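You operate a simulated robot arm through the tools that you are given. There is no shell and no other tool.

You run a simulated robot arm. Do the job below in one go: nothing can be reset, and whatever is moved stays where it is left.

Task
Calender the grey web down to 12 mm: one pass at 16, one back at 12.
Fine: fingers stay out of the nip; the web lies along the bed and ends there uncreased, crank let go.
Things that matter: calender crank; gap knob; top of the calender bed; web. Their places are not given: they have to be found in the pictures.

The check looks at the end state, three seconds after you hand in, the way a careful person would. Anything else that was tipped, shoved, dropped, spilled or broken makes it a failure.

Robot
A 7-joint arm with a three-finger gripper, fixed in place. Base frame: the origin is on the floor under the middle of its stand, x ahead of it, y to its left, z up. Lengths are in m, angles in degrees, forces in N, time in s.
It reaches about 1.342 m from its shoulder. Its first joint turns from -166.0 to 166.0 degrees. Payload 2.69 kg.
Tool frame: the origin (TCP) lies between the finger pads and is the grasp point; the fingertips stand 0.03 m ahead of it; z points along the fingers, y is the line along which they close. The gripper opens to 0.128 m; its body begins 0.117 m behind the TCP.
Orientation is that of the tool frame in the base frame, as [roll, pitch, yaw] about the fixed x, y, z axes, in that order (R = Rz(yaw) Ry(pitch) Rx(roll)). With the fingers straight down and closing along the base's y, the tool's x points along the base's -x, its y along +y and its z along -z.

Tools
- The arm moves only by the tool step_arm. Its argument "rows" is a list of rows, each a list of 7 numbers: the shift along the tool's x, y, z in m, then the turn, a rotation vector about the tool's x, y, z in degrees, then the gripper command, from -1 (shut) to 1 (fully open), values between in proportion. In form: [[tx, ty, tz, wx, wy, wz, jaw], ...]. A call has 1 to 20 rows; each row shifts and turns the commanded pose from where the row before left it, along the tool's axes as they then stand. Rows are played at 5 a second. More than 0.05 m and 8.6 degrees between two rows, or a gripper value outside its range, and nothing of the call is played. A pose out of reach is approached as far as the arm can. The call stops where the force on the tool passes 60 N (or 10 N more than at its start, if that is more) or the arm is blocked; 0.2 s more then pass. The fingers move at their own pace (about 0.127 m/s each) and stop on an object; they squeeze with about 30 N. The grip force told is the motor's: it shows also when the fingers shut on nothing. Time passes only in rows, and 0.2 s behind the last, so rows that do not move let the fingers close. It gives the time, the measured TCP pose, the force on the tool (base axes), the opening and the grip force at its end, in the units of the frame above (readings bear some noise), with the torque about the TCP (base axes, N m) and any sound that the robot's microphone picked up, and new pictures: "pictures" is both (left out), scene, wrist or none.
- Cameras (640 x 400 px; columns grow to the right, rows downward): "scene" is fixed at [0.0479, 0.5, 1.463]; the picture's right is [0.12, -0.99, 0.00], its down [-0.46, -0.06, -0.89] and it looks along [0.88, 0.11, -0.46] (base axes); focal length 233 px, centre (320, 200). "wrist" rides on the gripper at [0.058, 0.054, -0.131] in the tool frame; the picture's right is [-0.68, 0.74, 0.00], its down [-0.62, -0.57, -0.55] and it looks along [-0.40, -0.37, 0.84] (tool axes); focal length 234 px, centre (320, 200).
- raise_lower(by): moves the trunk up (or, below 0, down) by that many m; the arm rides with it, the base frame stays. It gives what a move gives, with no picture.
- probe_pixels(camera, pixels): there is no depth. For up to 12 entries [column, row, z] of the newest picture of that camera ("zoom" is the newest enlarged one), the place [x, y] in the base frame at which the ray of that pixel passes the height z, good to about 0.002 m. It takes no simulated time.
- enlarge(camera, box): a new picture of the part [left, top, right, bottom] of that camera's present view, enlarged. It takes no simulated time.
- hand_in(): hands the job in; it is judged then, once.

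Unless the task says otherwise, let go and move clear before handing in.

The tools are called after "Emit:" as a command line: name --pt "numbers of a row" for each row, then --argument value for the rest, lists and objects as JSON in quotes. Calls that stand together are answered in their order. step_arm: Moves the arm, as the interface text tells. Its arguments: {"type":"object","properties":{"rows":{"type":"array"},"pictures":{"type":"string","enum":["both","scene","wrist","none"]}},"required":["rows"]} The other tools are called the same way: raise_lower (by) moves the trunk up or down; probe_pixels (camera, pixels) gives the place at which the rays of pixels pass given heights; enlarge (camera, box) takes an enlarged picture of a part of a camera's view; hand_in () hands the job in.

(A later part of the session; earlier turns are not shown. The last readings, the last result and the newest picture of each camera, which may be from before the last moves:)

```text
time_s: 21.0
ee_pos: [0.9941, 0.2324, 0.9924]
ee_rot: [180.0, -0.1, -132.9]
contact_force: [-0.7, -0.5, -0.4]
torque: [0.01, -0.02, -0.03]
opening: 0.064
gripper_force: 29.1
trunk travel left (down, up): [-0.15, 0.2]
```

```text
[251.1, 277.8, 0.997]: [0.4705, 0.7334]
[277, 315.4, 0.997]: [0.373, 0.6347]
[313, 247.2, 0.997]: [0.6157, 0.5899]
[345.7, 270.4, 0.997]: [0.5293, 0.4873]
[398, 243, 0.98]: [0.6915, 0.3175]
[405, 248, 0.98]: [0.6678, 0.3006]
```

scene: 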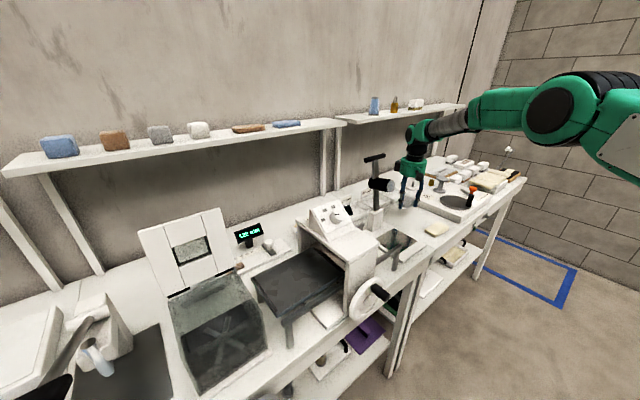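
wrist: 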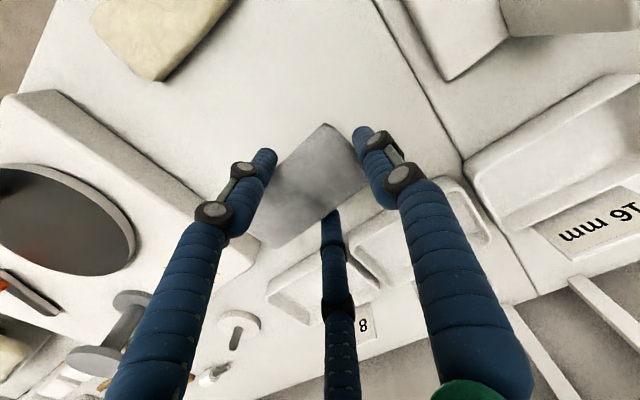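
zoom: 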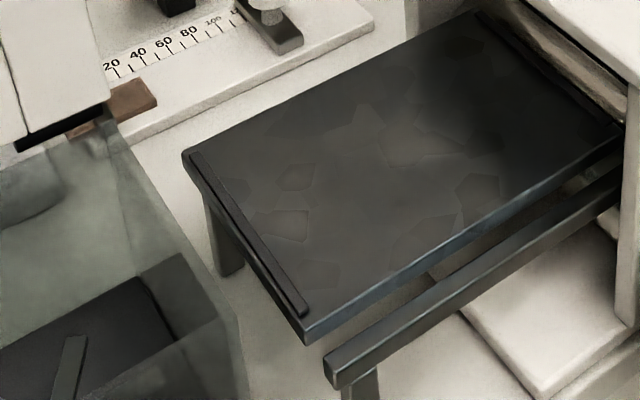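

Bed corners at z = 0.997 give a bed centre near (0.497, 0.611), about 0.21 × 0.14 m, along roughly -44.5°. The housing top is about 1.10 and the dial block about 1.17, so I'll lift the web to z ≈ 1.31 and carry it round towards the bed.

Emit:
step_arm --pt "0 0 -0.04 0 0 0 -0.2" --pt "0 0 -0.05 0 0 0 -0.2" --pt "0 0 -0.05 0 0 0 -0.2" --pt "0 0 -0.05 0 0 0 -0.2" --pt "0.0264 0.021 -0.02 0 0 0 -0.2" --pt "0.0264 0.021 -0.02 0 0 0 -0.2" --pt "0.0264 0.021 -0.02 0 0 0 -0.2" --pt "0.0264 0.021 -0.02 0 0 0 -0.2" --pt "0.0264 0.021 -0.02 0 0 0 -0.2" --pt "0.0264 0.021 -0.02 0 0 0 -0.2" --pt "0 0 0 0 0 0 -0.2"

```text
time_s: 23.4
ee_pos: [0.7947, 0.1999, 1.3038]
ee_rot: [180.0, 0.0, -133.0]
contact_force: [-1.0, 0.3, -0.1]
torque: [0.05, -0.05, -0.02]
opening: 0.0638
gripper_force: 30.0
trunk travel left (down, up): [-0.15, 0.2]
```

scene: 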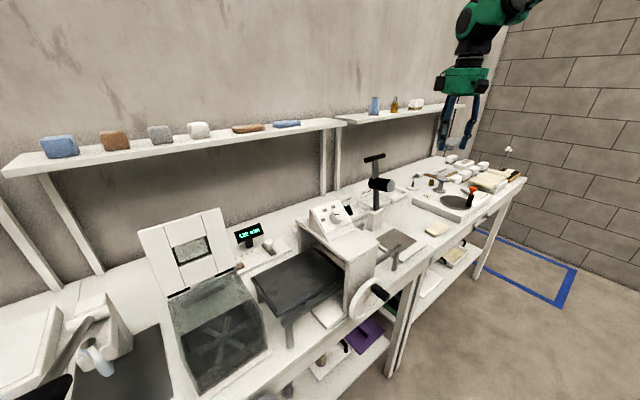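
wrist: 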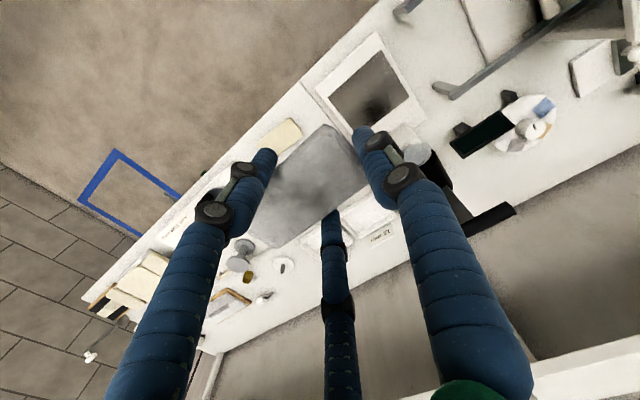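

The web rides securely and the path ahead is clear above the press and housing. I'll now move across to above the bed.

Emit:
step_arm --pt "-0.0082 0.0434 0 0 0 0 -0.2" --pt "-0.0082 0.0434 0 0 0 0 -0.2" --pt "-0.0082 0.0434 0 0 0 0 -0.2" --pt "-0.0082 0.0434 0 0 0 0 -0.2" --pt "-0.0082 0.0434 0 0 0 0 -0.2" --pt "-0.0082 0.0434 0 0 0 0 -0.2" --pt "-0.0082 0.0434 0 0 0 0 -0.2" --pt "-0.0082 0.0434 0 0 0 0 -0.2" --pt "-0.0082 0.0434 0 0 0 0 -0.2" --pt "-0.0082 0.0434 0 0 0 0 -0.2" --pt "-0.0082 0.0434 0 0 0 0 -0.2" --pt "-0.0082 0.0434 0 0 0 0 -0.2" --pt "0 0 0 0 0 0 -0.2"

```text
time_s: 26.2
ee_pos: [0.4815, 0.634, 1.3026]
ee_rot: [-180.0, 0.0, -132.9]
contact_force: [-0.3, -0.6, -1.3]
torque: [-0.08, 0.0, -0.02]
opening: 0.0639
gripper_force: 29.8
trunk travel left (down, up): [-0.15, 0.2]
```

scene: 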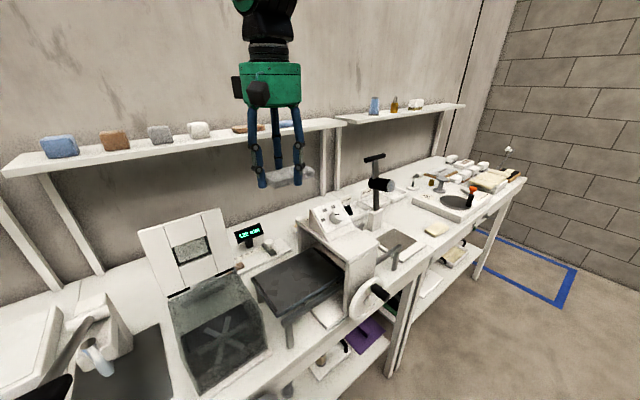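
wrist: 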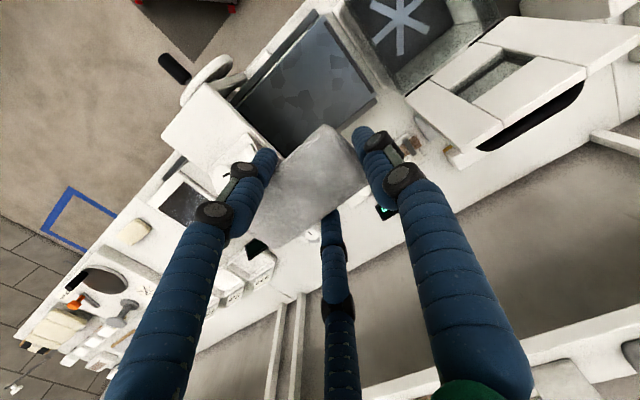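

The web is now above the bed; the bed's edges are visible at wrist (240–375, 20–150). I'll enlarge to compare the web's direction with the bed's and probe the bed corners from here.

Emit:
enlarge --camera "wrist" --box '[220, 0, 420, 160]'

Emit:
enlarge --camera "wrist" --box '[230, 100, 390, 260]'

Emit:
enlarge --camera "scene" --box '[220, 60, 340, 210]'

```text
2.50 times, centred on (320, 80) of wrist
```

zoom: 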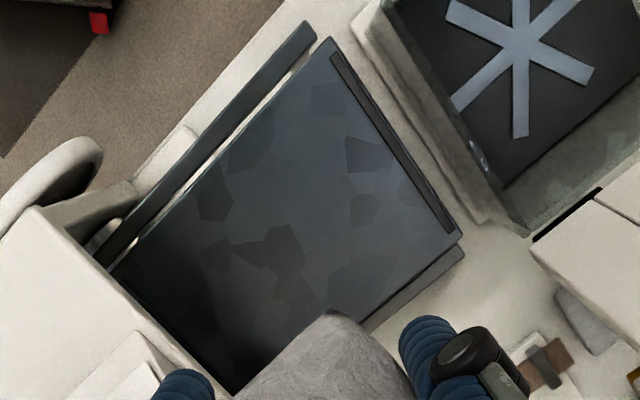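

```text
2.50 times, centred on (310, 180) of wrist
```

zoom: 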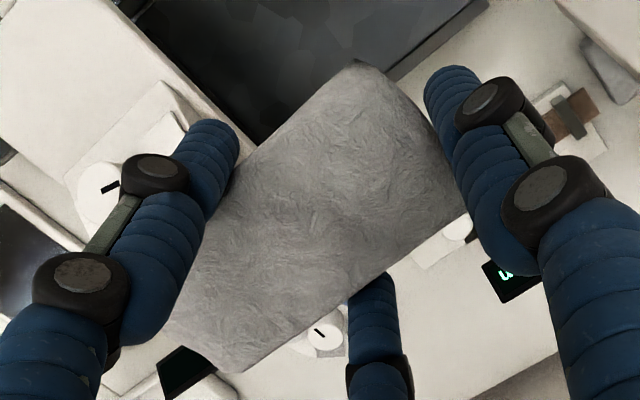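

```text
2.67 times, centred on (280, 135) of scene
```

zoom: 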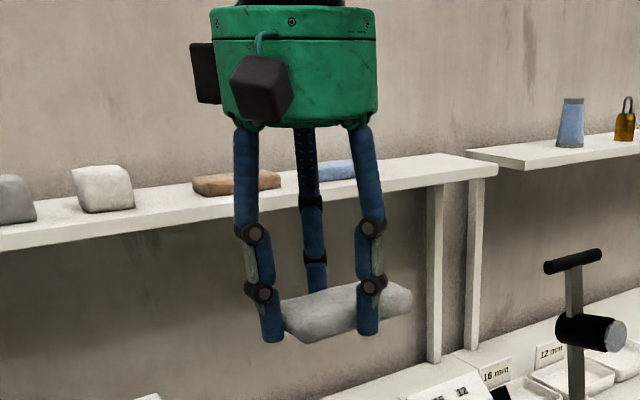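

The web hangs level with the fingertips, about 0.037 below the TCP. I'll probe the bed corners from the wrist camera at two heights to fix its height and direction.

Emit:
probe_pixels --camera "wrist" --pixels '[[324.8, 14.8, 0.997], [377.2, 94, 0.997], [236, 108, 0.997], [284.8, 158, 0.997], [330, 21, 0.997], [372, 93, 0.997]]'

Emit:
probe_pixels --camera "scene" --pixels '[[251.1, 277.8, 0.997], [277, 315.4, 0.997], [251.1, 277.8, 0.985], [277, 315.4, 0.985], [251.1, 277.8, 1.01], [277, 315.4, 1.01]]'

```text
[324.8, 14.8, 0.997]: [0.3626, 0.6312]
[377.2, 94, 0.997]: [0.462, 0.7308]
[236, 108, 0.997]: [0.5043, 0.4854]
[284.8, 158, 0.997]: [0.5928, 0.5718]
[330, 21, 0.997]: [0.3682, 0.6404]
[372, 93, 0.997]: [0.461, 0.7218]
```

```text
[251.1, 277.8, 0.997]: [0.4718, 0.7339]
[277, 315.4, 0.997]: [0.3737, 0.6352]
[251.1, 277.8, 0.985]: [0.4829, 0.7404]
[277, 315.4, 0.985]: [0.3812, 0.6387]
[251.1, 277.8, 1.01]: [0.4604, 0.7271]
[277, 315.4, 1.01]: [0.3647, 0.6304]
```

The two cameras agree on the bed's outer corners at z ≈ 1.010 (not 0.997), with the bed direction at -45.0°. Now I'll locate the web in the hand to find its centre and angle relative to the TCP.

Emit:
probe_pixels --camera "wrist" --pixels '[[324.8, 124.8, 1.285], [373.2, 190, 1.285], [282, 248.8, 1.285], [244, 232, 1.285], [280, 157, 1.285], [345, 210, 1.285]]'

Emit:
enlarge --camera "scene" --box '[245, 140, 335, 200]'

```text
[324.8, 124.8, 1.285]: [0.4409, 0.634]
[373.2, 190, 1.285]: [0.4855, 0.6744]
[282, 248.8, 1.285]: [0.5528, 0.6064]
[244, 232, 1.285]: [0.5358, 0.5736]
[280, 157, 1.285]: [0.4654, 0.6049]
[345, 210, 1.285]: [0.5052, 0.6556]
```

```text
6.67 times, centred on (290, 170) of scene
```

zoom: 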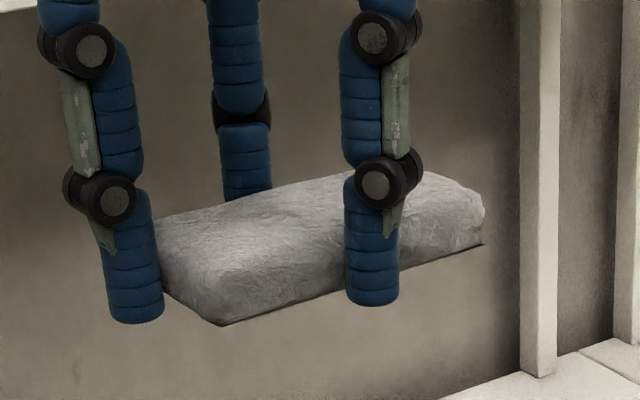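

I need the web's angle more exactly, so I'll probe points along the straight parts of its two long edges.

Emit:
enlarge --camera "wrist" --box '[270, 110, 390, 260]'

Emit:
enlarge --camera "wrist" --box '[260, 110, 340, 170]'

```text
2.67 times, centred on (330, 185) of wrist
```

zoom: 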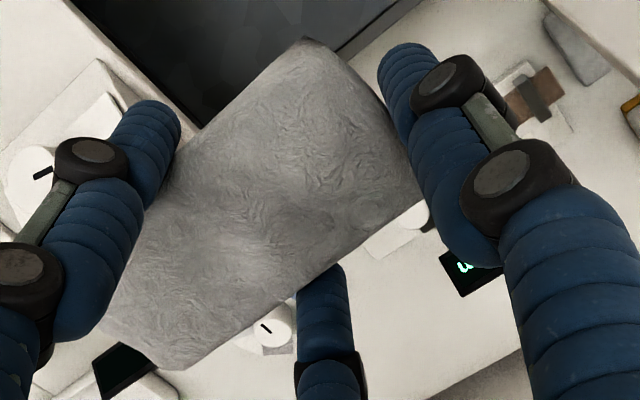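

```text
6.67 times, centred on (300, 140) of wrist
```

zoom: 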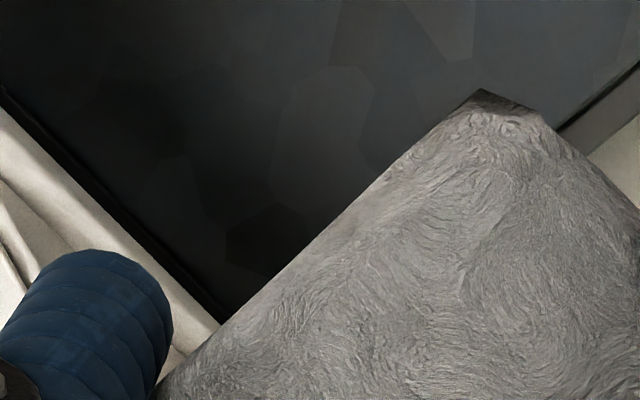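

Emit:
probe_pixels --camera "wrist" --pixels '[[319.5, 128, 1.275], [279, 164.75, 1.275], [367.5, 186.9, 1.285], [341.2, 205.6, 1.285], [300, 235.6, 1.285], [285, 245.7, 1.285], [322, 123, 1.27]]'

```text
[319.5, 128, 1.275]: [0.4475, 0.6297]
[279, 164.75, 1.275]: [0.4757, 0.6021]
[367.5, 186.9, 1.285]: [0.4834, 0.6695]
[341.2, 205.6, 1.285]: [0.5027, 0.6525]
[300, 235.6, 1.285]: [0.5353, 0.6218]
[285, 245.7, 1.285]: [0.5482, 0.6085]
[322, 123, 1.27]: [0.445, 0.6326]
```

The web lies at -43.7° in the hand and the bed at -45°, and the web's centre is 17 mm behind and 5 mm short of the bed's middle. I'll correct the angle and position, then descend most of the way.

Emit:
step_arm --pt "0.0172 0.005 0 0 0 1.2 -0.2" --pt "0 0 0.03 0 0 0 -0.2" --pt "0 0 0.04 0 0 0 -0.2" --pt "0 0 0.04 0 0 0 -0.2" --pt "0 0 0.04 0 0 0 -0.2" --pt "0 0 0.03 0 0 0 -0.2" --pt "0 0 0.02 0 0 0 -0.2" --pt "0 0 0 0 0 0 -0.2"

```text
time_s: 28.0
ee_pos: [0.4661, 0.6186, 1.1022]
ee_rot: [180.0, 0.0, -134.1]
contact_force: [0.7, -0.8, -0.4]
torque: [0.01, 0.01, -0.04]
opening: 0.0639
gripper_force: 30.2
trunk travel left (down, up): [-0.15, 0.2]
```

scene: 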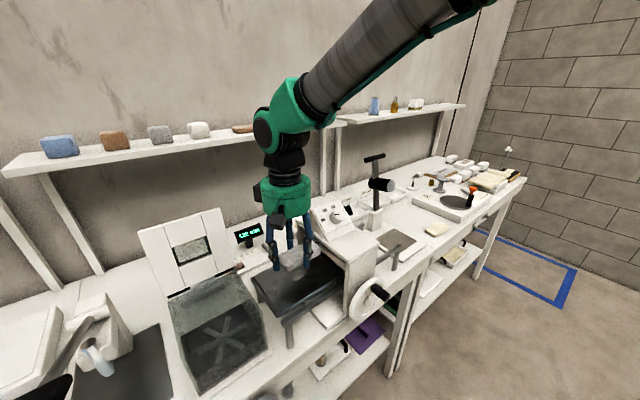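
wrist: 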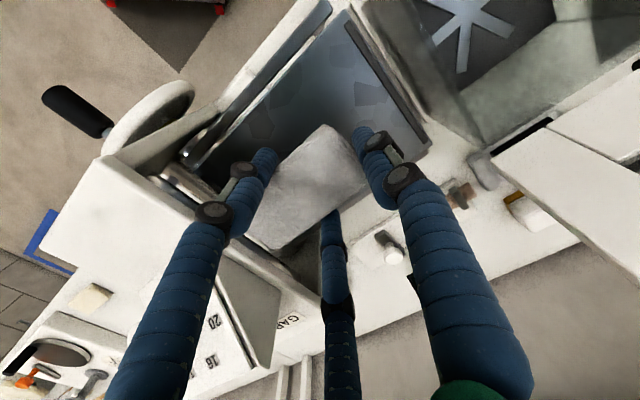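

The web is now about 55 mm above the bed. I'll check its alignment with the bed edges and its distance to the dial block in an enlarged view.

Emit:
enlarge --camera "wrist" --box '[180, 0, 440, 170]'

Emit:
enlarge --camera "scene" --box '[230, 170, 370, 340]'

Emit:
probe_pixels --camera "wrist" --pixels '[[319.5, 128, 1.075], [279, 164.75, 1.075], [367.5, 186.9, 1.085], [341.2, 205.6, 1.085], [300, 235.6, 1.085], [346, 10, 1.01], [432, 142, 1.01]]'

```text
2.35 times, centred on (310, 85) of wrist
```

zoom: 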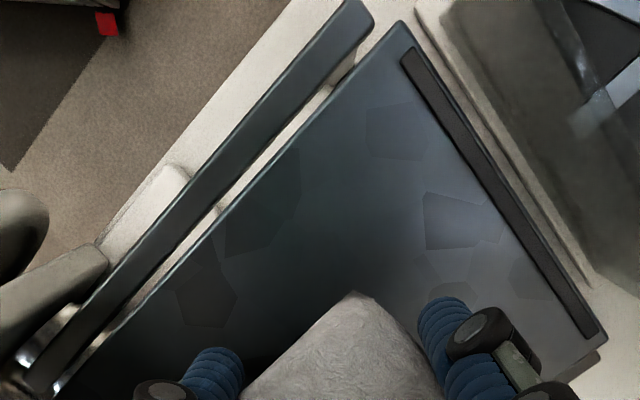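

```text
2.35 times, centred on (300, 255) of scene
```

zoom: 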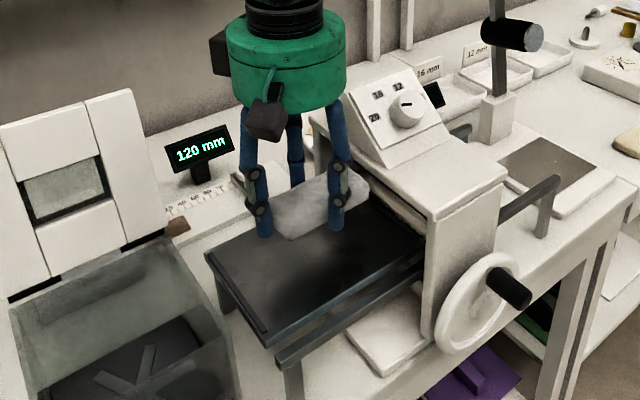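

```text
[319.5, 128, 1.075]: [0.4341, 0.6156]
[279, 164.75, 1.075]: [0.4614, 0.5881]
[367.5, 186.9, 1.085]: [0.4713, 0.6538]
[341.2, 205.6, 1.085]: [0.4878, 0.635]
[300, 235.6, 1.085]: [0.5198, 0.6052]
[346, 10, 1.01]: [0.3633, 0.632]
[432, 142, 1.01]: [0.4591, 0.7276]
```

Web edges now run at -45° and its centre is within 3 mm of the bed's middle. I'll lower it 45 mm with a 2–3 mm correction and watch the force.

Emit:
step_arm --pt "-0.002 0.003 0.015 0 0 0 -0.2" --pt "0 0 0.015 0 0 0 -0.2" --pt "0 0 0.01 0 0 0 -0.2" --pt "0 0 0.005 0 0 0 -0.2" --pt "0 0 0 0 0 0 -0.2"

```text
time_s: 29.2
ee_pos: [0.4667, 0.6223, 1.0564]
ee_rot: [-180.0, 0.0, -134.2]
contact_force: [0.5, 0.0, -0.3]
torque: [0.0, 0.02, 0.02]
opening: 0.0637
gripper_force: 30.2
trunk travel left (down, up): [-0.15, 0.2]
```

scene: 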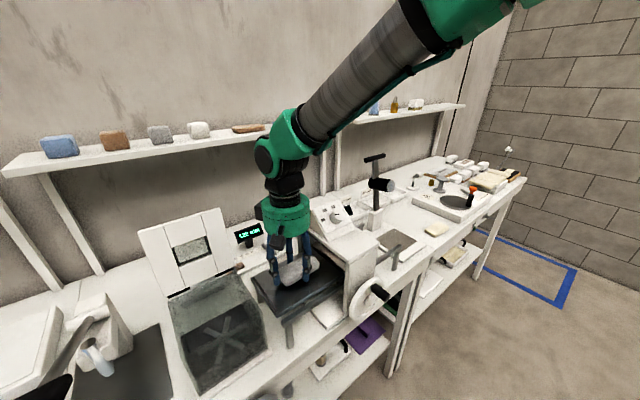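
wrist: 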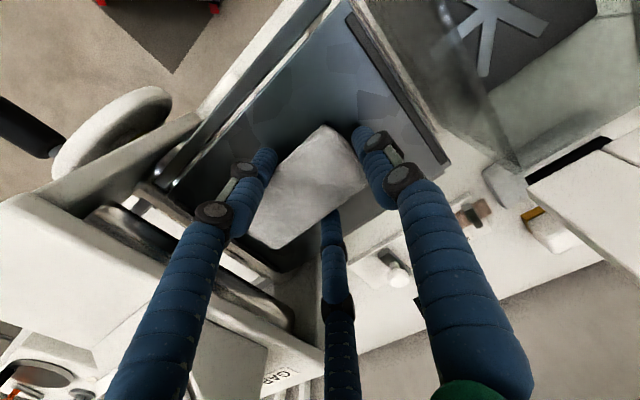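

No contact yet at TCP z = 1.056. I'll go down in 2 mm steps and look for the touch.

Emit:
step_arm --pt "0 0 0.002 0 0 0 -0.2" --pt "0 0 0.002 0 0 0 -0.2" --pt "0 0 0 0 0 0 -0.2" --pictures "none"

Emit:
step_arm --pt "0 0 0.002 0 0 0 -0.2" --pt "0 0 0 0 0 0 -0.2" --pictures "both"

```text
time_s: 30.0
ee_pos: [0.4642, 0.6234, 1.0523]
ee_rot: [-179.9, 0.0, -134.2]
contact_force: [0.9, -0.8, -0.9]
torque: [0.0, 0.02, -0.02]
opening: 0.0638
gripper_force: 30.0
trunk travel left (down, up): [-0.15, 0.2]
```

```text
time_s: 30.6
ee_pos: [0.4646, 0.6233, 1.0501]
ee_rot: [180.0, 0.0, -134.2]
contact_force: [0.6, 0.4, -0.6]
torque: [-0.02, 0.05, -0.01]
opening: 0.0639
gripper_force: 30.0
trunk travel left (down, up): [-0.15, 0.2]
```

scene: 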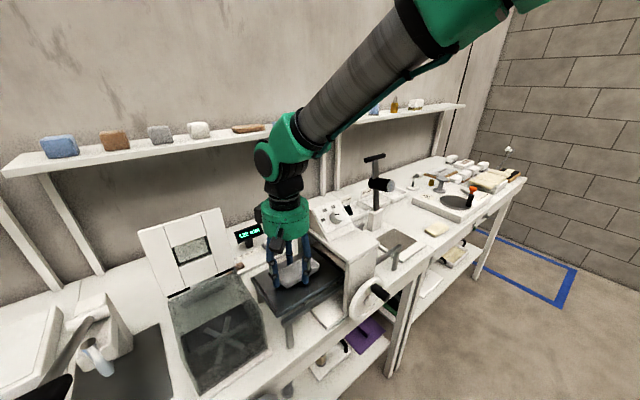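
wrist: 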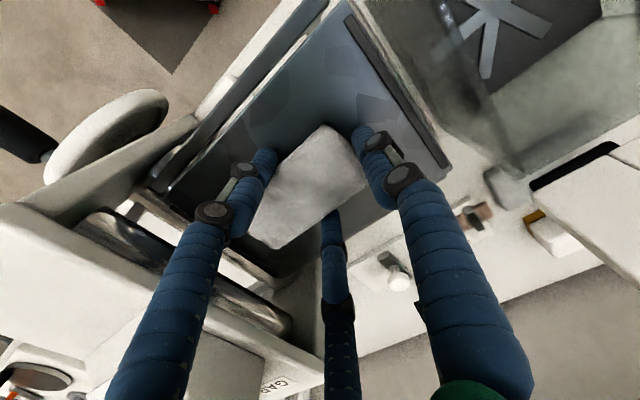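

Emit:
enlarge --camera "scene" --box '[245, 225, 355, 310]'

Emit:
step_arm --pt "0 0 0.002 0 0 0 -0.2" --pt "0 0 0 0 0 0 -0.2" --pictures "none"

```text
4.71 times, centred on (300, 268) of scene
```

zoom: 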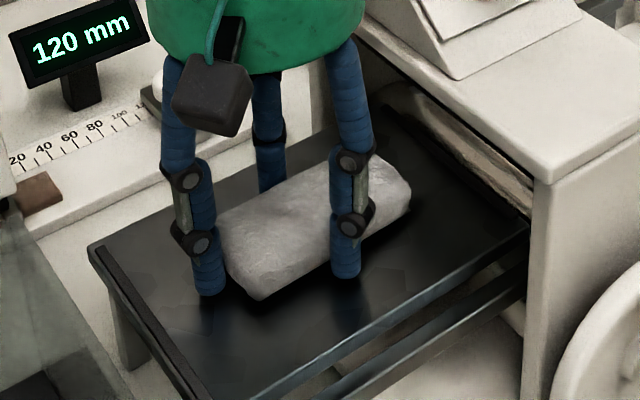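

```text
time_s: 31.2
ee_pos: [0.4647, 0.6234, 1.0479]
ee_rot: [180.0, 0.0, -134.3]
contact_force: [0.3, -0.2, -0.4]
torque: [0.02, 0.04, -0.02]
opening: 0.0636
gripper_force: 30.3
trunk travel left (down, up): [-0.15, 0.2]
```

The shadow under the web shows it is a few millimetres above the bed, still without contact. I'll keep lowering in small steps.

Emit:
step_arm --pt "0 0 0.002 0 0 0 -0.2" --pt "0 0 0 0 0 0 -0.2" --pictures "none"

Emit:
step_arm --pt "0 0 0.0015 0 0 0 -0.2" --pt "0 0 0 0 0 0 -0.2" --pictures "none"

Emit:
step_arm --pt "0 0 0.0015 0 0 0 -0.2" --pt "0 0 0 0 0 0 -0.2" --pictures "both"

```text
time_s: 31.8
ee_pos: [0.4646, 0.6237, 1.0458]
ee_rot: [-179.9, 0.0, -134.2]
contact_force: [0.5, 0.2, -0.1]
torque: [0.01, 0.02, -0.01]
opening: 0.0639
gripper_force: 30.0
trunk travel left (down, up): [-0.15, 0.2]
```

```text
time_s: 32.4
ee_pos: [0.4641, 0.624, 1.0441]
ee_rot: [180.0, 0.0, -134.2]
contact_force: [-0.1, -3.1, 7.4]
torque: [-0.35, 0.16, -0.03]
opening: 0.064
gripper_force: 29.3
trunk travel left (down, up): [-0.15, 0.2]
```

```text
time_s: 33.0
ee_pos: [0.466, 0.6239, 1.045]
ee_rot: [-179.9, 0.2, -134.1]
contact_force: [-2.9, -7.5, 30.5]
torque: [-1.33, 0.47, -0.02]
opening: 0.0639
gripper_force: 29.5
trunk travel left (down, up): [-0.15, 0.2]
```

scene: 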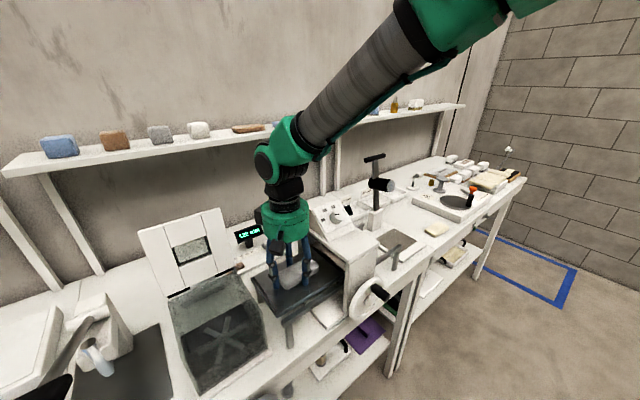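
wrist: 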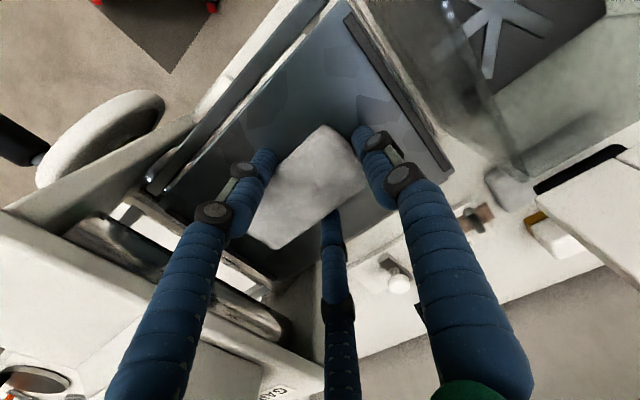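

Contact at TCP z ≈ 1.0445; the torque shows it's the front fingertip touching the bed, so the web is just at the bed. I'll ease up 1.5 mm and open only a little, so the single finger doesn't reach the end bar.

Emit:
step_arm --pt "0 0 -0.0015 0 0 0 -0.2" --pt "0 0 0 0 0 0 0.02" --pt "0 0 0 0 0 0 0.08" --pt "0 0 0 0 0 0 0.14" --pt "0 0 0 0 0 0 0.2" --pt "0 0 0 0 0 0 0.2"

```text
time_s: 34.4
ee_pos: [0.464, 0.6224, 1.0449]
ee_rot: [-180.0, 0.1, -134.2]
contact_force: [-1.1, -1.6, 19.0]
torque: [-0.05, -0.06, -0.07]
opening: 0.0755
gripper_force: 0.1
trunk travel left (down, up): [-0.15, 0.2]
```

scene: 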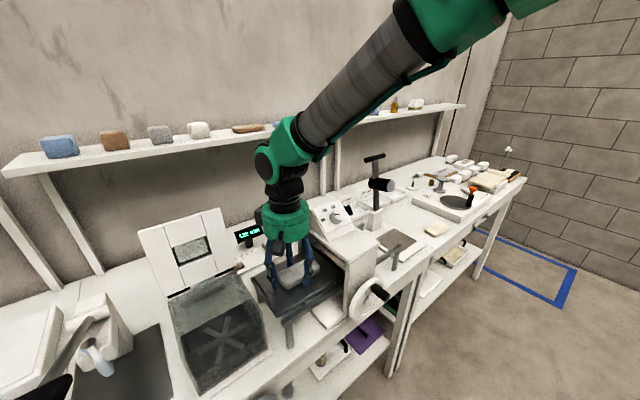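
wrist: 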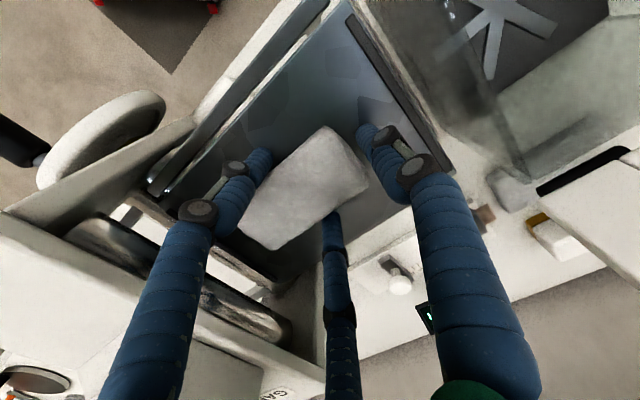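

The fingers have let go (opening 0.0755). I'll lift a little, open more once the tips are above the end bar, and then lift clear.

Emit:
step_arm --pt "0 0 -0.004 0 0 0 0.2" --pt "0 0 -0.006 0 0 0 0.3" --pt "0 0 -0.02 0 0 0 0.4" --pt "0 0 -0.04 0 0 0 0.4" --pt "0 0 -0.04 0 0 0 0.4" --pt "0 0 -0.04 0 0 0 0.4" --pt "0 0 0 0 0 0 0.4"

```text
time_s: 36.0
ee_pos: [0.4669, 0.6244, 1.1978]
ee_rot: [-180.0, 0.0, -134.2]
contact_force: [-0.6, 0.6, 0.8]
torque: [0.02, -0.03, 0.01]
opening: 0.0896
gripper_force: 0.1
trunk travel left (down, up): [-0.15, 0.2]
```

scene: 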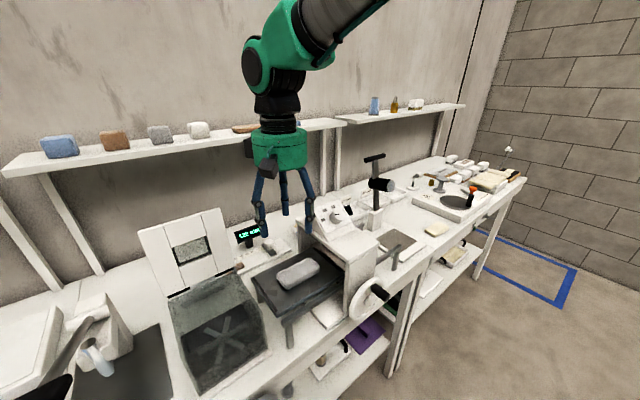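
wrist: 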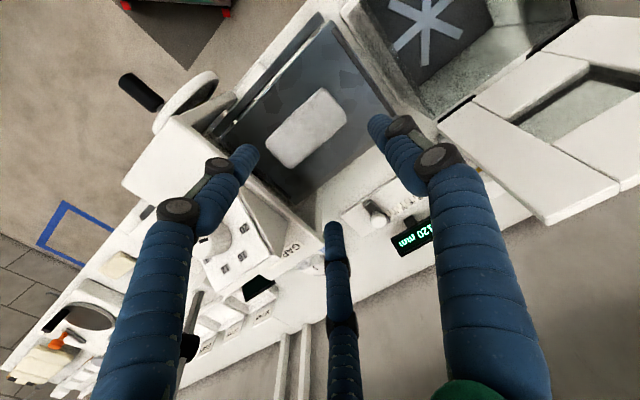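

Emit:
enlarge --camera "scene" --box '[245, 225, 355, 325]'

Emit:
enlarge --camera "wrist" --box '[190, 10, 420, 220]'

Emit:
enlarge --camera "wrist" --box '[110, 60, 250, 140]'

```text
4.00 times, centred on (300, 275) of scene
```

zoom: 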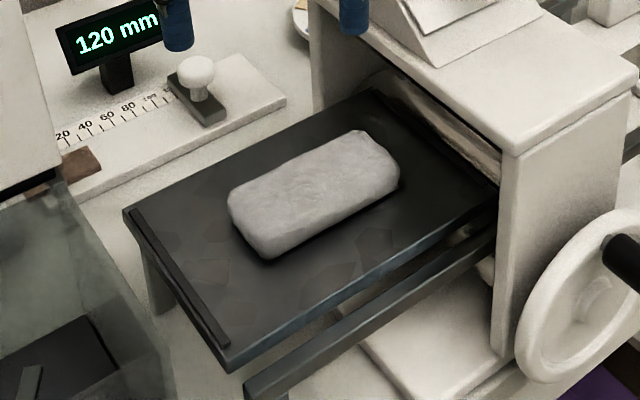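

```text
1.90 times, centred on (305, 115) of wrist
```

zoom: 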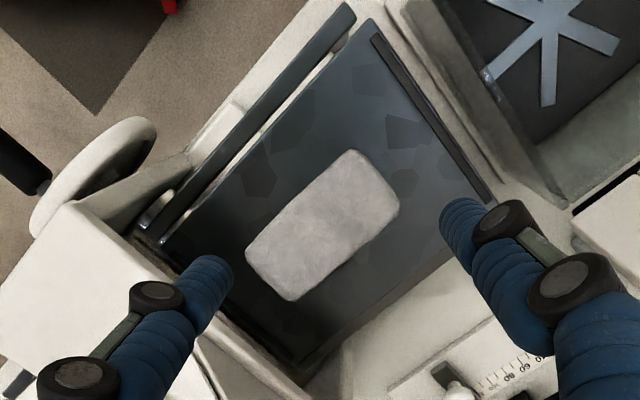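

```text
4.57 times, centred on (180, 100) of wrist
```

zoom: 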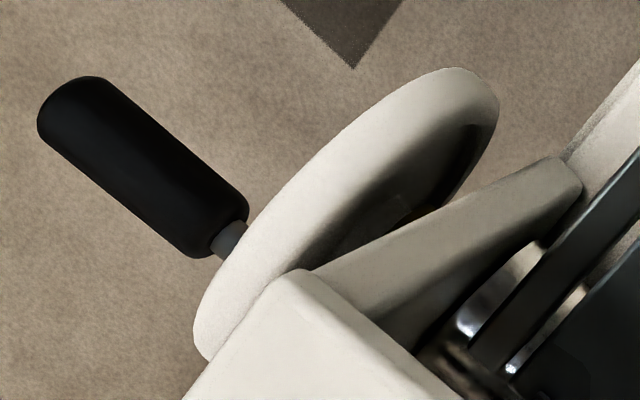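

The web lies straight and flat in the middle of the bed. Next is the gap knob, whose face centre I triangulated at about (0.564, 0.5145, 1.15) on a panel tilted ~45° to the front. I'll lift, move in front of it and tilt the gripper to face it.

Emit:
step_arm --pt "0 0 -0.04 0 0 0 0.4" --pt "0 0 -0.04 0 0 0.8 0.4" --pt "0.0211 -0.0363 0 0 0 0 0.4" --pt "0.0211 -0.0363 0 0 0 0 0.4" --pt "0.0211 -0.0363 0 0 0 0 0.4" --pt "0.0211 -0.0363 0 0 0 0 0.4" --pt "0 0 0 0 -7.83 0 0.4" --pt "0 0 0 0 -7.83 0 0.4" --pt "0 0 0 0 -7.83 0 0.4" --pt "0 0 0 0 -7.83 0 0.4" --pt "0 0 0 0 -7.83 0 0.4" --pt "0 0 0 0 -7.83 0 0.4" --pt "0 0 0 0 0 0 0.4"

```text
time_s: 38.8
ee_pos: [0.508, 0.4613, 1.2747]
ee_rot: [-179.9, 47.1, -135.1]
contact_force: [0.4, 0.0, -0.6]
torque: [0.03, 0.01, -0.02]
opening: 0.0897
gripper_force: 0.1
trunk travel left (down, up): [-0.15, 0.2]
```

scene: 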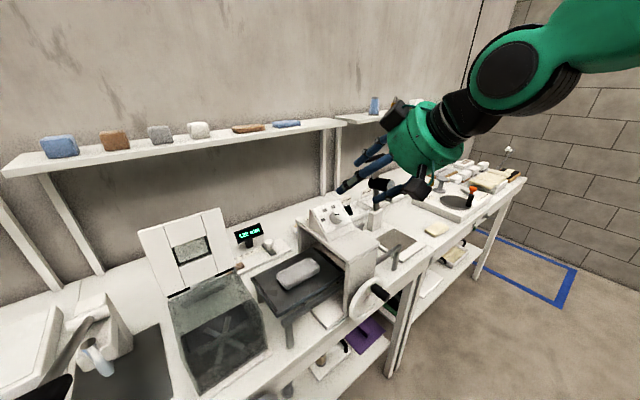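
wrist: 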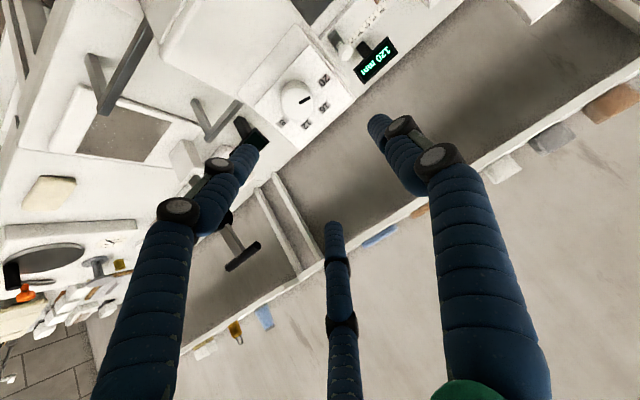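

The knob appears at wrist (297,97), pointer towards 20. I'll enlarge it to get the panel corners and the knob axis direction.

Emit:
enlarge --camera "wrist" --box '[230, 20, 380, 150]'

Emit:
enlarge --camera "scene" --box '[295, 180, 385, 255]'

```text
3.08 times, centred on (305, 85) of wrist
```

zoom: 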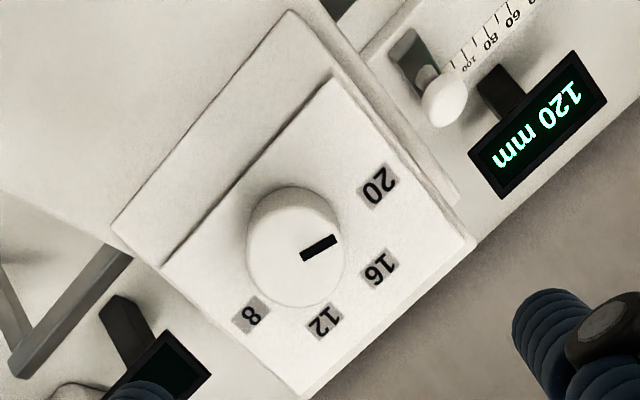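

```text
5.33 times, centred on (340, 218) of scene
```

zoom: 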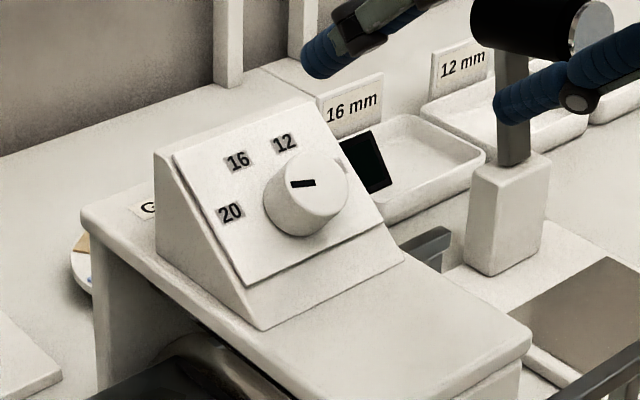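

I'll triangulate the four panel corners (A bottom-left, B top-left, C top-right, D bottom-right) between the two cameras to get the exact tilt.

Emit:
probe_pixels --camera "wrist" --pixels '[[309.2, 46, 1.09], [309.2, 46, 1.13], [356, 99, 1.15], [356, 99, 1.19], [301.1, 148.3, 1.15], [301.1, 148.3, 1.19], [253.7, 106.1, 1.09], [253.7, 106.1, 1.13], [297.3, 97.8, 1.13], [297.3, 97.8, 1.17]]'

Emit:
probe_pixels --camera "scene" --pixels '[[326.5, 234.1, 1.09], [326.5, 234.1, 1.13], [312.2, 209, 1.15], [312.2, 209, 1.19], [339.1, 199.8, 1.15], [339.1, 199.8, 1.19], [352.2, 222.9, 1.09], [352.2, 222.9, 1.13], [338.6, 215, 1.13], [338.6, 215, 1.17]]'

```text
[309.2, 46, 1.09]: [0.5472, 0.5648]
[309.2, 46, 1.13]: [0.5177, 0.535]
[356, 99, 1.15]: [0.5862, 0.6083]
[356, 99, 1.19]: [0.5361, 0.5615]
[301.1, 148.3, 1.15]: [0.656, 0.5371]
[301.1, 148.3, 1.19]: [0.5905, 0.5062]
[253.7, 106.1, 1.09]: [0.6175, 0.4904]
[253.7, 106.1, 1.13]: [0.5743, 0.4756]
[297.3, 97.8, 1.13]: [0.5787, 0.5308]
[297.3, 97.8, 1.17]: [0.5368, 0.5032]
```

```text
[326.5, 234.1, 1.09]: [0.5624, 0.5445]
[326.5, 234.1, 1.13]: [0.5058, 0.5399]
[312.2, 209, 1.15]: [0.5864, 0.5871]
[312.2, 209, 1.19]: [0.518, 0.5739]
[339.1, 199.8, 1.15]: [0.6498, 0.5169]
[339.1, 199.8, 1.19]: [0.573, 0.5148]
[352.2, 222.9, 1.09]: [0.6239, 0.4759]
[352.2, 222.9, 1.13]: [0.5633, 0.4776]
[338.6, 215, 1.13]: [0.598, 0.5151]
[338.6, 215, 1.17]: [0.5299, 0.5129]
```

The panel tilts about 48° with the knob face at about (0.552, 0.513, 1.157). I'll move to a standoff on the knob's axis about 80 mm in front of its face and check the centring.

Emit:
step_arm --pt "0.0207 0.0026 0.0257 0 0 0 0.2" --pt "0.0207 0.0026 0.0257 0 0 0 0.2" --pt "0 0 0 0 0 0 0.2"

```text
time_s: 39.6
ee_pos: [0.5091, 0.4724, 1.2086]
ee_rot: [-180.0, 47.0, -135.0]
contact_force: [0.2, 0.3, -0.2]
torque: [0.01, 0.0, -0.01]
opening: 0.077
gripper_force: 0.0
trunk travel left (down, up): [-0.15, 0.2]
```

scene: 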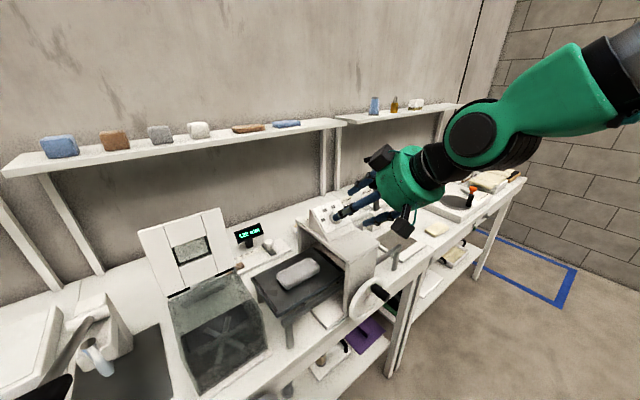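
wrist: 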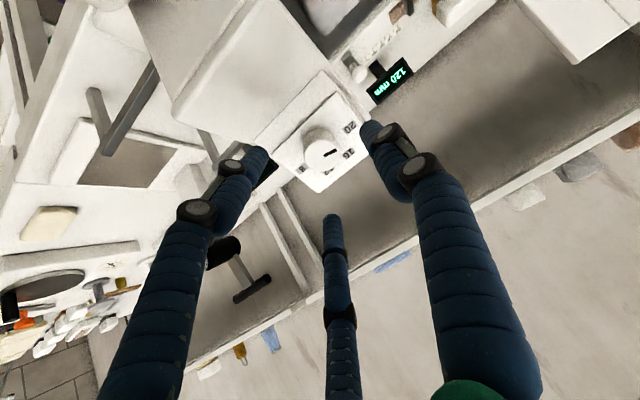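

On-axis, the knob face should appear near (319.5,148), and it appears near (320,150), so the axis is nearly right. I'll enlarge to check the details.

Emit:
enlarge --camera "wrist" --box '[260, 80, 400, 210]'

Emit:
enlarge --camera "scene" --box '[300, 160, 420, 260]'

```text
3.08 times, centred on (330, 145) of wrist
```

zoom: 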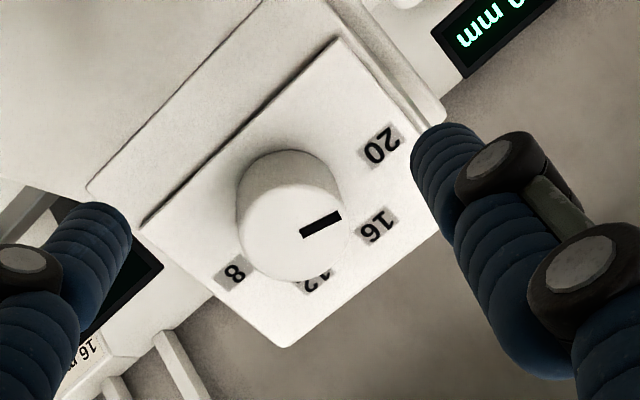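

```text
4.00 times, centred on (360, 210) of scene
```

zoom: 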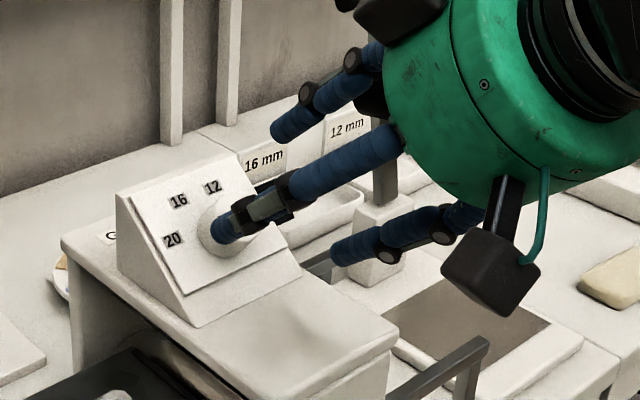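

I'll triangulate the knob's face centre again from this closer view (wrist (321,156.7), scene (339.6,215)).

Emit:
probe_pixels --camera "wrist" --pixels '[[321.2, 156.7, 1.14], [321.2, 156.7, 1.18], [319.9, 141.8, 1.12], [319.9, 141.8, 1.16], [335.1, 93, 1.1], [335.1, 93, 1.13], [369, 137, 1.15], [369, 137, 1.18], [318, 192, 1.15], [318, 192, 1.18], [272, 152, 1.1], [272, 152, 1.13]]'

Emit:
probe_pixels --camera "scene" --pixels '[[339.6, 215, 1.14], [339.6, 215, 1.18]]'

```text
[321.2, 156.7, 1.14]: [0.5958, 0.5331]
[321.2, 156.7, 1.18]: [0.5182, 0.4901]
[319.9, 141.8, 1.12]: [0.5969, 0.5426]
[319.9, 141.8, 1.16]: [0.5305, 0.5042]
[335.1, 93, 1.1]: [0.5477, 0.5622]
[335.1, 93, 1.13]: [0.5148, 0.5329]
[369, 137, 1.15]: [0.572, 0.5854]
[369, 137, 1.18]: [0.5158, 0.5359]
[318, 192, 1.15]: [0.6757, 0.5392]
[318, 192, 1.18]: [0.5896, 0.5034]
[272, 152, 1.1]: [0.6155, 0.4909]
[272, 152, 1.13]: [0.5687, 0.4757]
```

```text
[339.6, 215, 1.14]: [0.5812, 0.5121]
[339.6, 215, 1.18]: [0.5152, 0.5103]
```

The panel tilt comes out at about 45°, with the knob 29 mm tall and its face at about (0.549, 0.5115, 1.160); the tool axis is about 6 mm low. I'll correct tilt and offset, narrow the fingers and approach part-way.

Emit:
step_arm --pt "-0.006 -0.003 0 0 2 0 -0.1" --pt "0 0 0.015 0 0 0 -0.1" --pt "0 0 0.01 0 0 0 -0.1" --pt "0 0 0 0 0 0 -0.1"

```text
time_s: 40.6
ee_pos: [0.5284, 0.4853, 1.1943]
ee_rot: [-179.9, 45.0, -134.9]
contact_force: [0.2, 0.1, 0.5]
torque: [0.01, -0.01, 0.02]
opening: 0.0576
gripper_force: 0.1
trunk travel left (down, up): [-0.15, 0.2]
```

scene: 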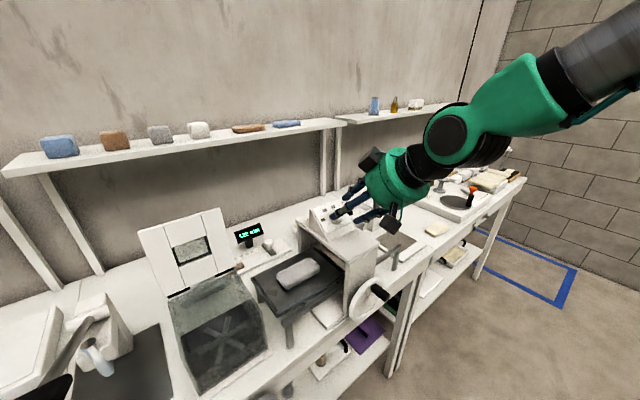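
wrist: 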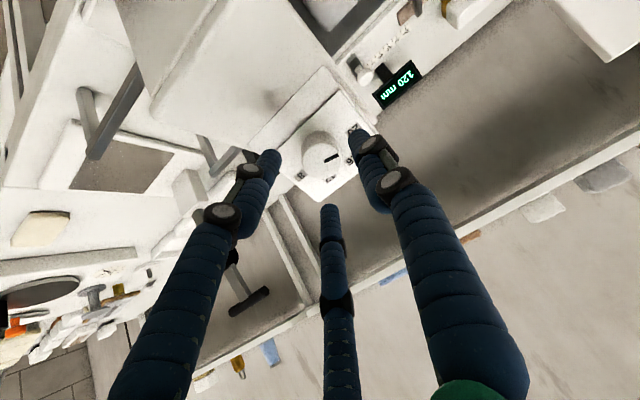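

Emit:
enlarge --camera "wrist" --box '[260, 80, 400, 220]'

Emit:
enlarge --camera "scene" --box '[300, 170, 410, 250]'

```text
2.86 times, centred on (330, 150) of wrist
```

zoom: 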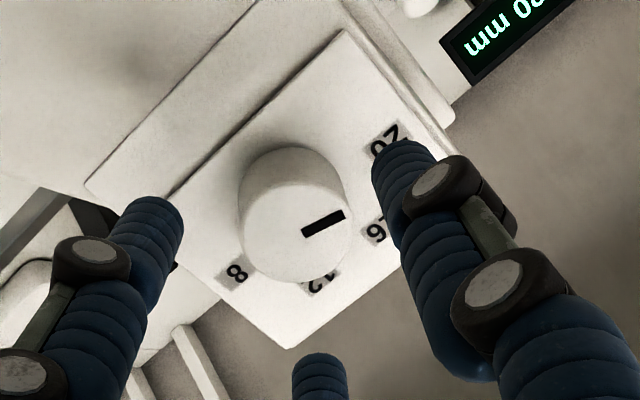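

```text
5.00 times, centred on (355, 210) of scene
```

zoom: 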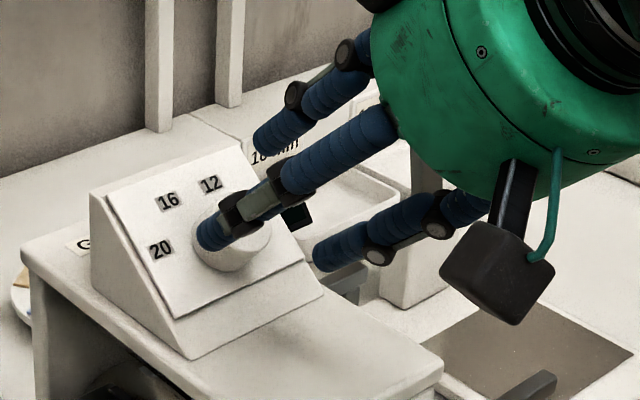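

The knob's face is within 2–3 mm of the tool axis now. I'll correct that and advance 28 mm so the tips straddle the knob, then check before closing.

Emit:
step_arm --pt "-0.002 0.0005 0.01 0 0 0 -0.1" --pt "0 0 0.01 0 0 0 -0.1" --pt "0 0 0.008 0 0 0 -0.1" --pt "0 0 0 0 0 0 -0.1"

Emit:
enlarge --camera "wrist" --box '[260, 90, 400, 230]'

Emit:
enlarge --camera "scene" --box '[300, 170, 410, 250]'

```text
time_s: 41.6
ee_pos: [0.5423, 0.5007, 1.1782]
ee_rot: [180.0, 45.0, -135.1]
contact_force: [0.6, -0.2, -0.4]
torque: [0.02, 0.05, 0.02]
opening: 0.0577
gripper_force: 0.2
trunk travel left (down, up): [-0.15, 0.2]
```

scene: 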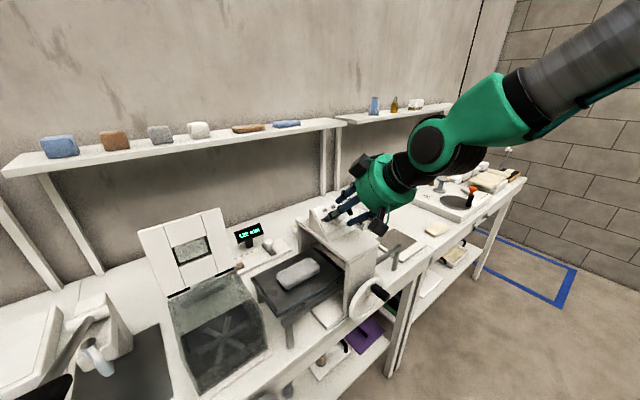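
wrist: 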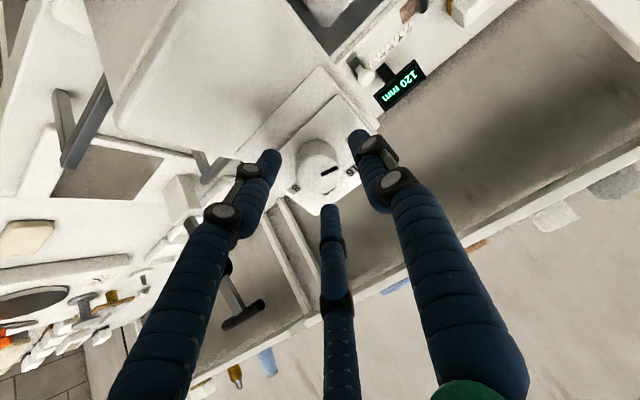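

```text
2.86 times, centred on (330, 160) of wrist
```

zoom: 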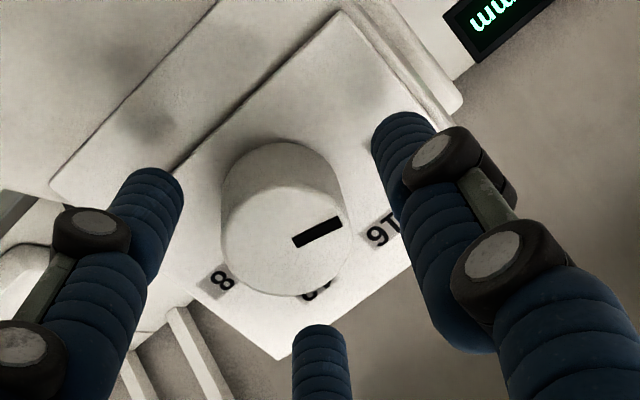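

```text
5.00 times, centred on (355, 210) of scene
```

zoom: 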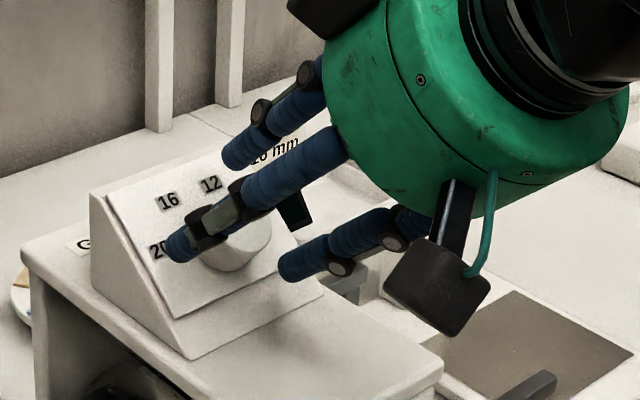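

The tips are now just past the knob's face (shadows on the panel show clearance). I'll advance 8 mm more and close on the knob.

Emit:
step_arm --pt "0 0 0.008 0 0 0 -0.1" --pt "0 0 0 0 0 0 -0.25" --pt "0 0 0 0 0 0 -0.4" --pt "0 0 0 0 0 0 -0.6" --pt "0 0 0 0 0 0 -0.6"

Emit:
enlarge --camera "wrist" --box '[260, 90, 400, 230]'

Emit:
enlarge --camera "scene" --box '[300, 170, 410, 250]'

```text
time_s: 42.8
ee_pos: [0.5458, 0.5027, 1.1701]
ee_rot: [-179.9, 44.8, -135.0]
contact_force: [0.5, -12.6, -7.6]
torque: [-0.75, 0.43, -0.18]
opening: 0.0339
gripper_force: 45.0
trunk travel left (down, up): [-0.15, 0.2]
```

scene: 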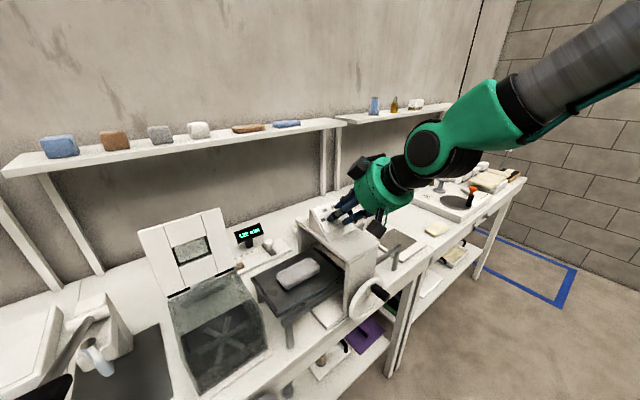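
wrist: 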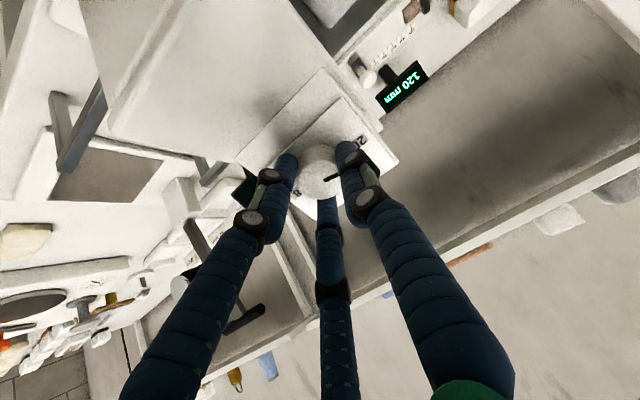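

```text
2.86 times, centred on (330, 160) of wrist
```

zoom: 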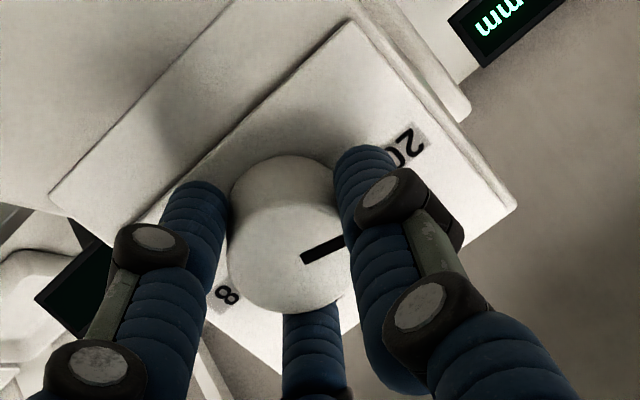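

```text
5.00 times, centred on (355, 210) of scene
```

zoom: 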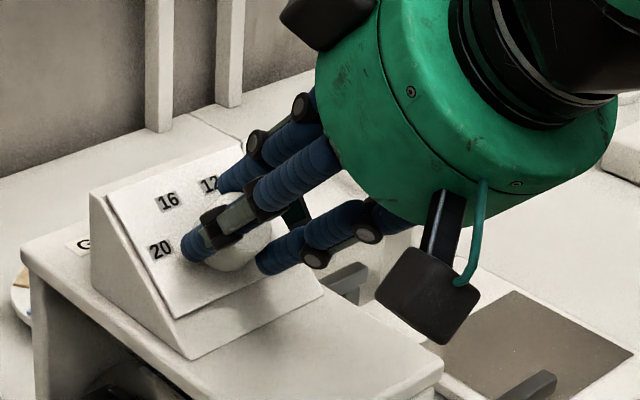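

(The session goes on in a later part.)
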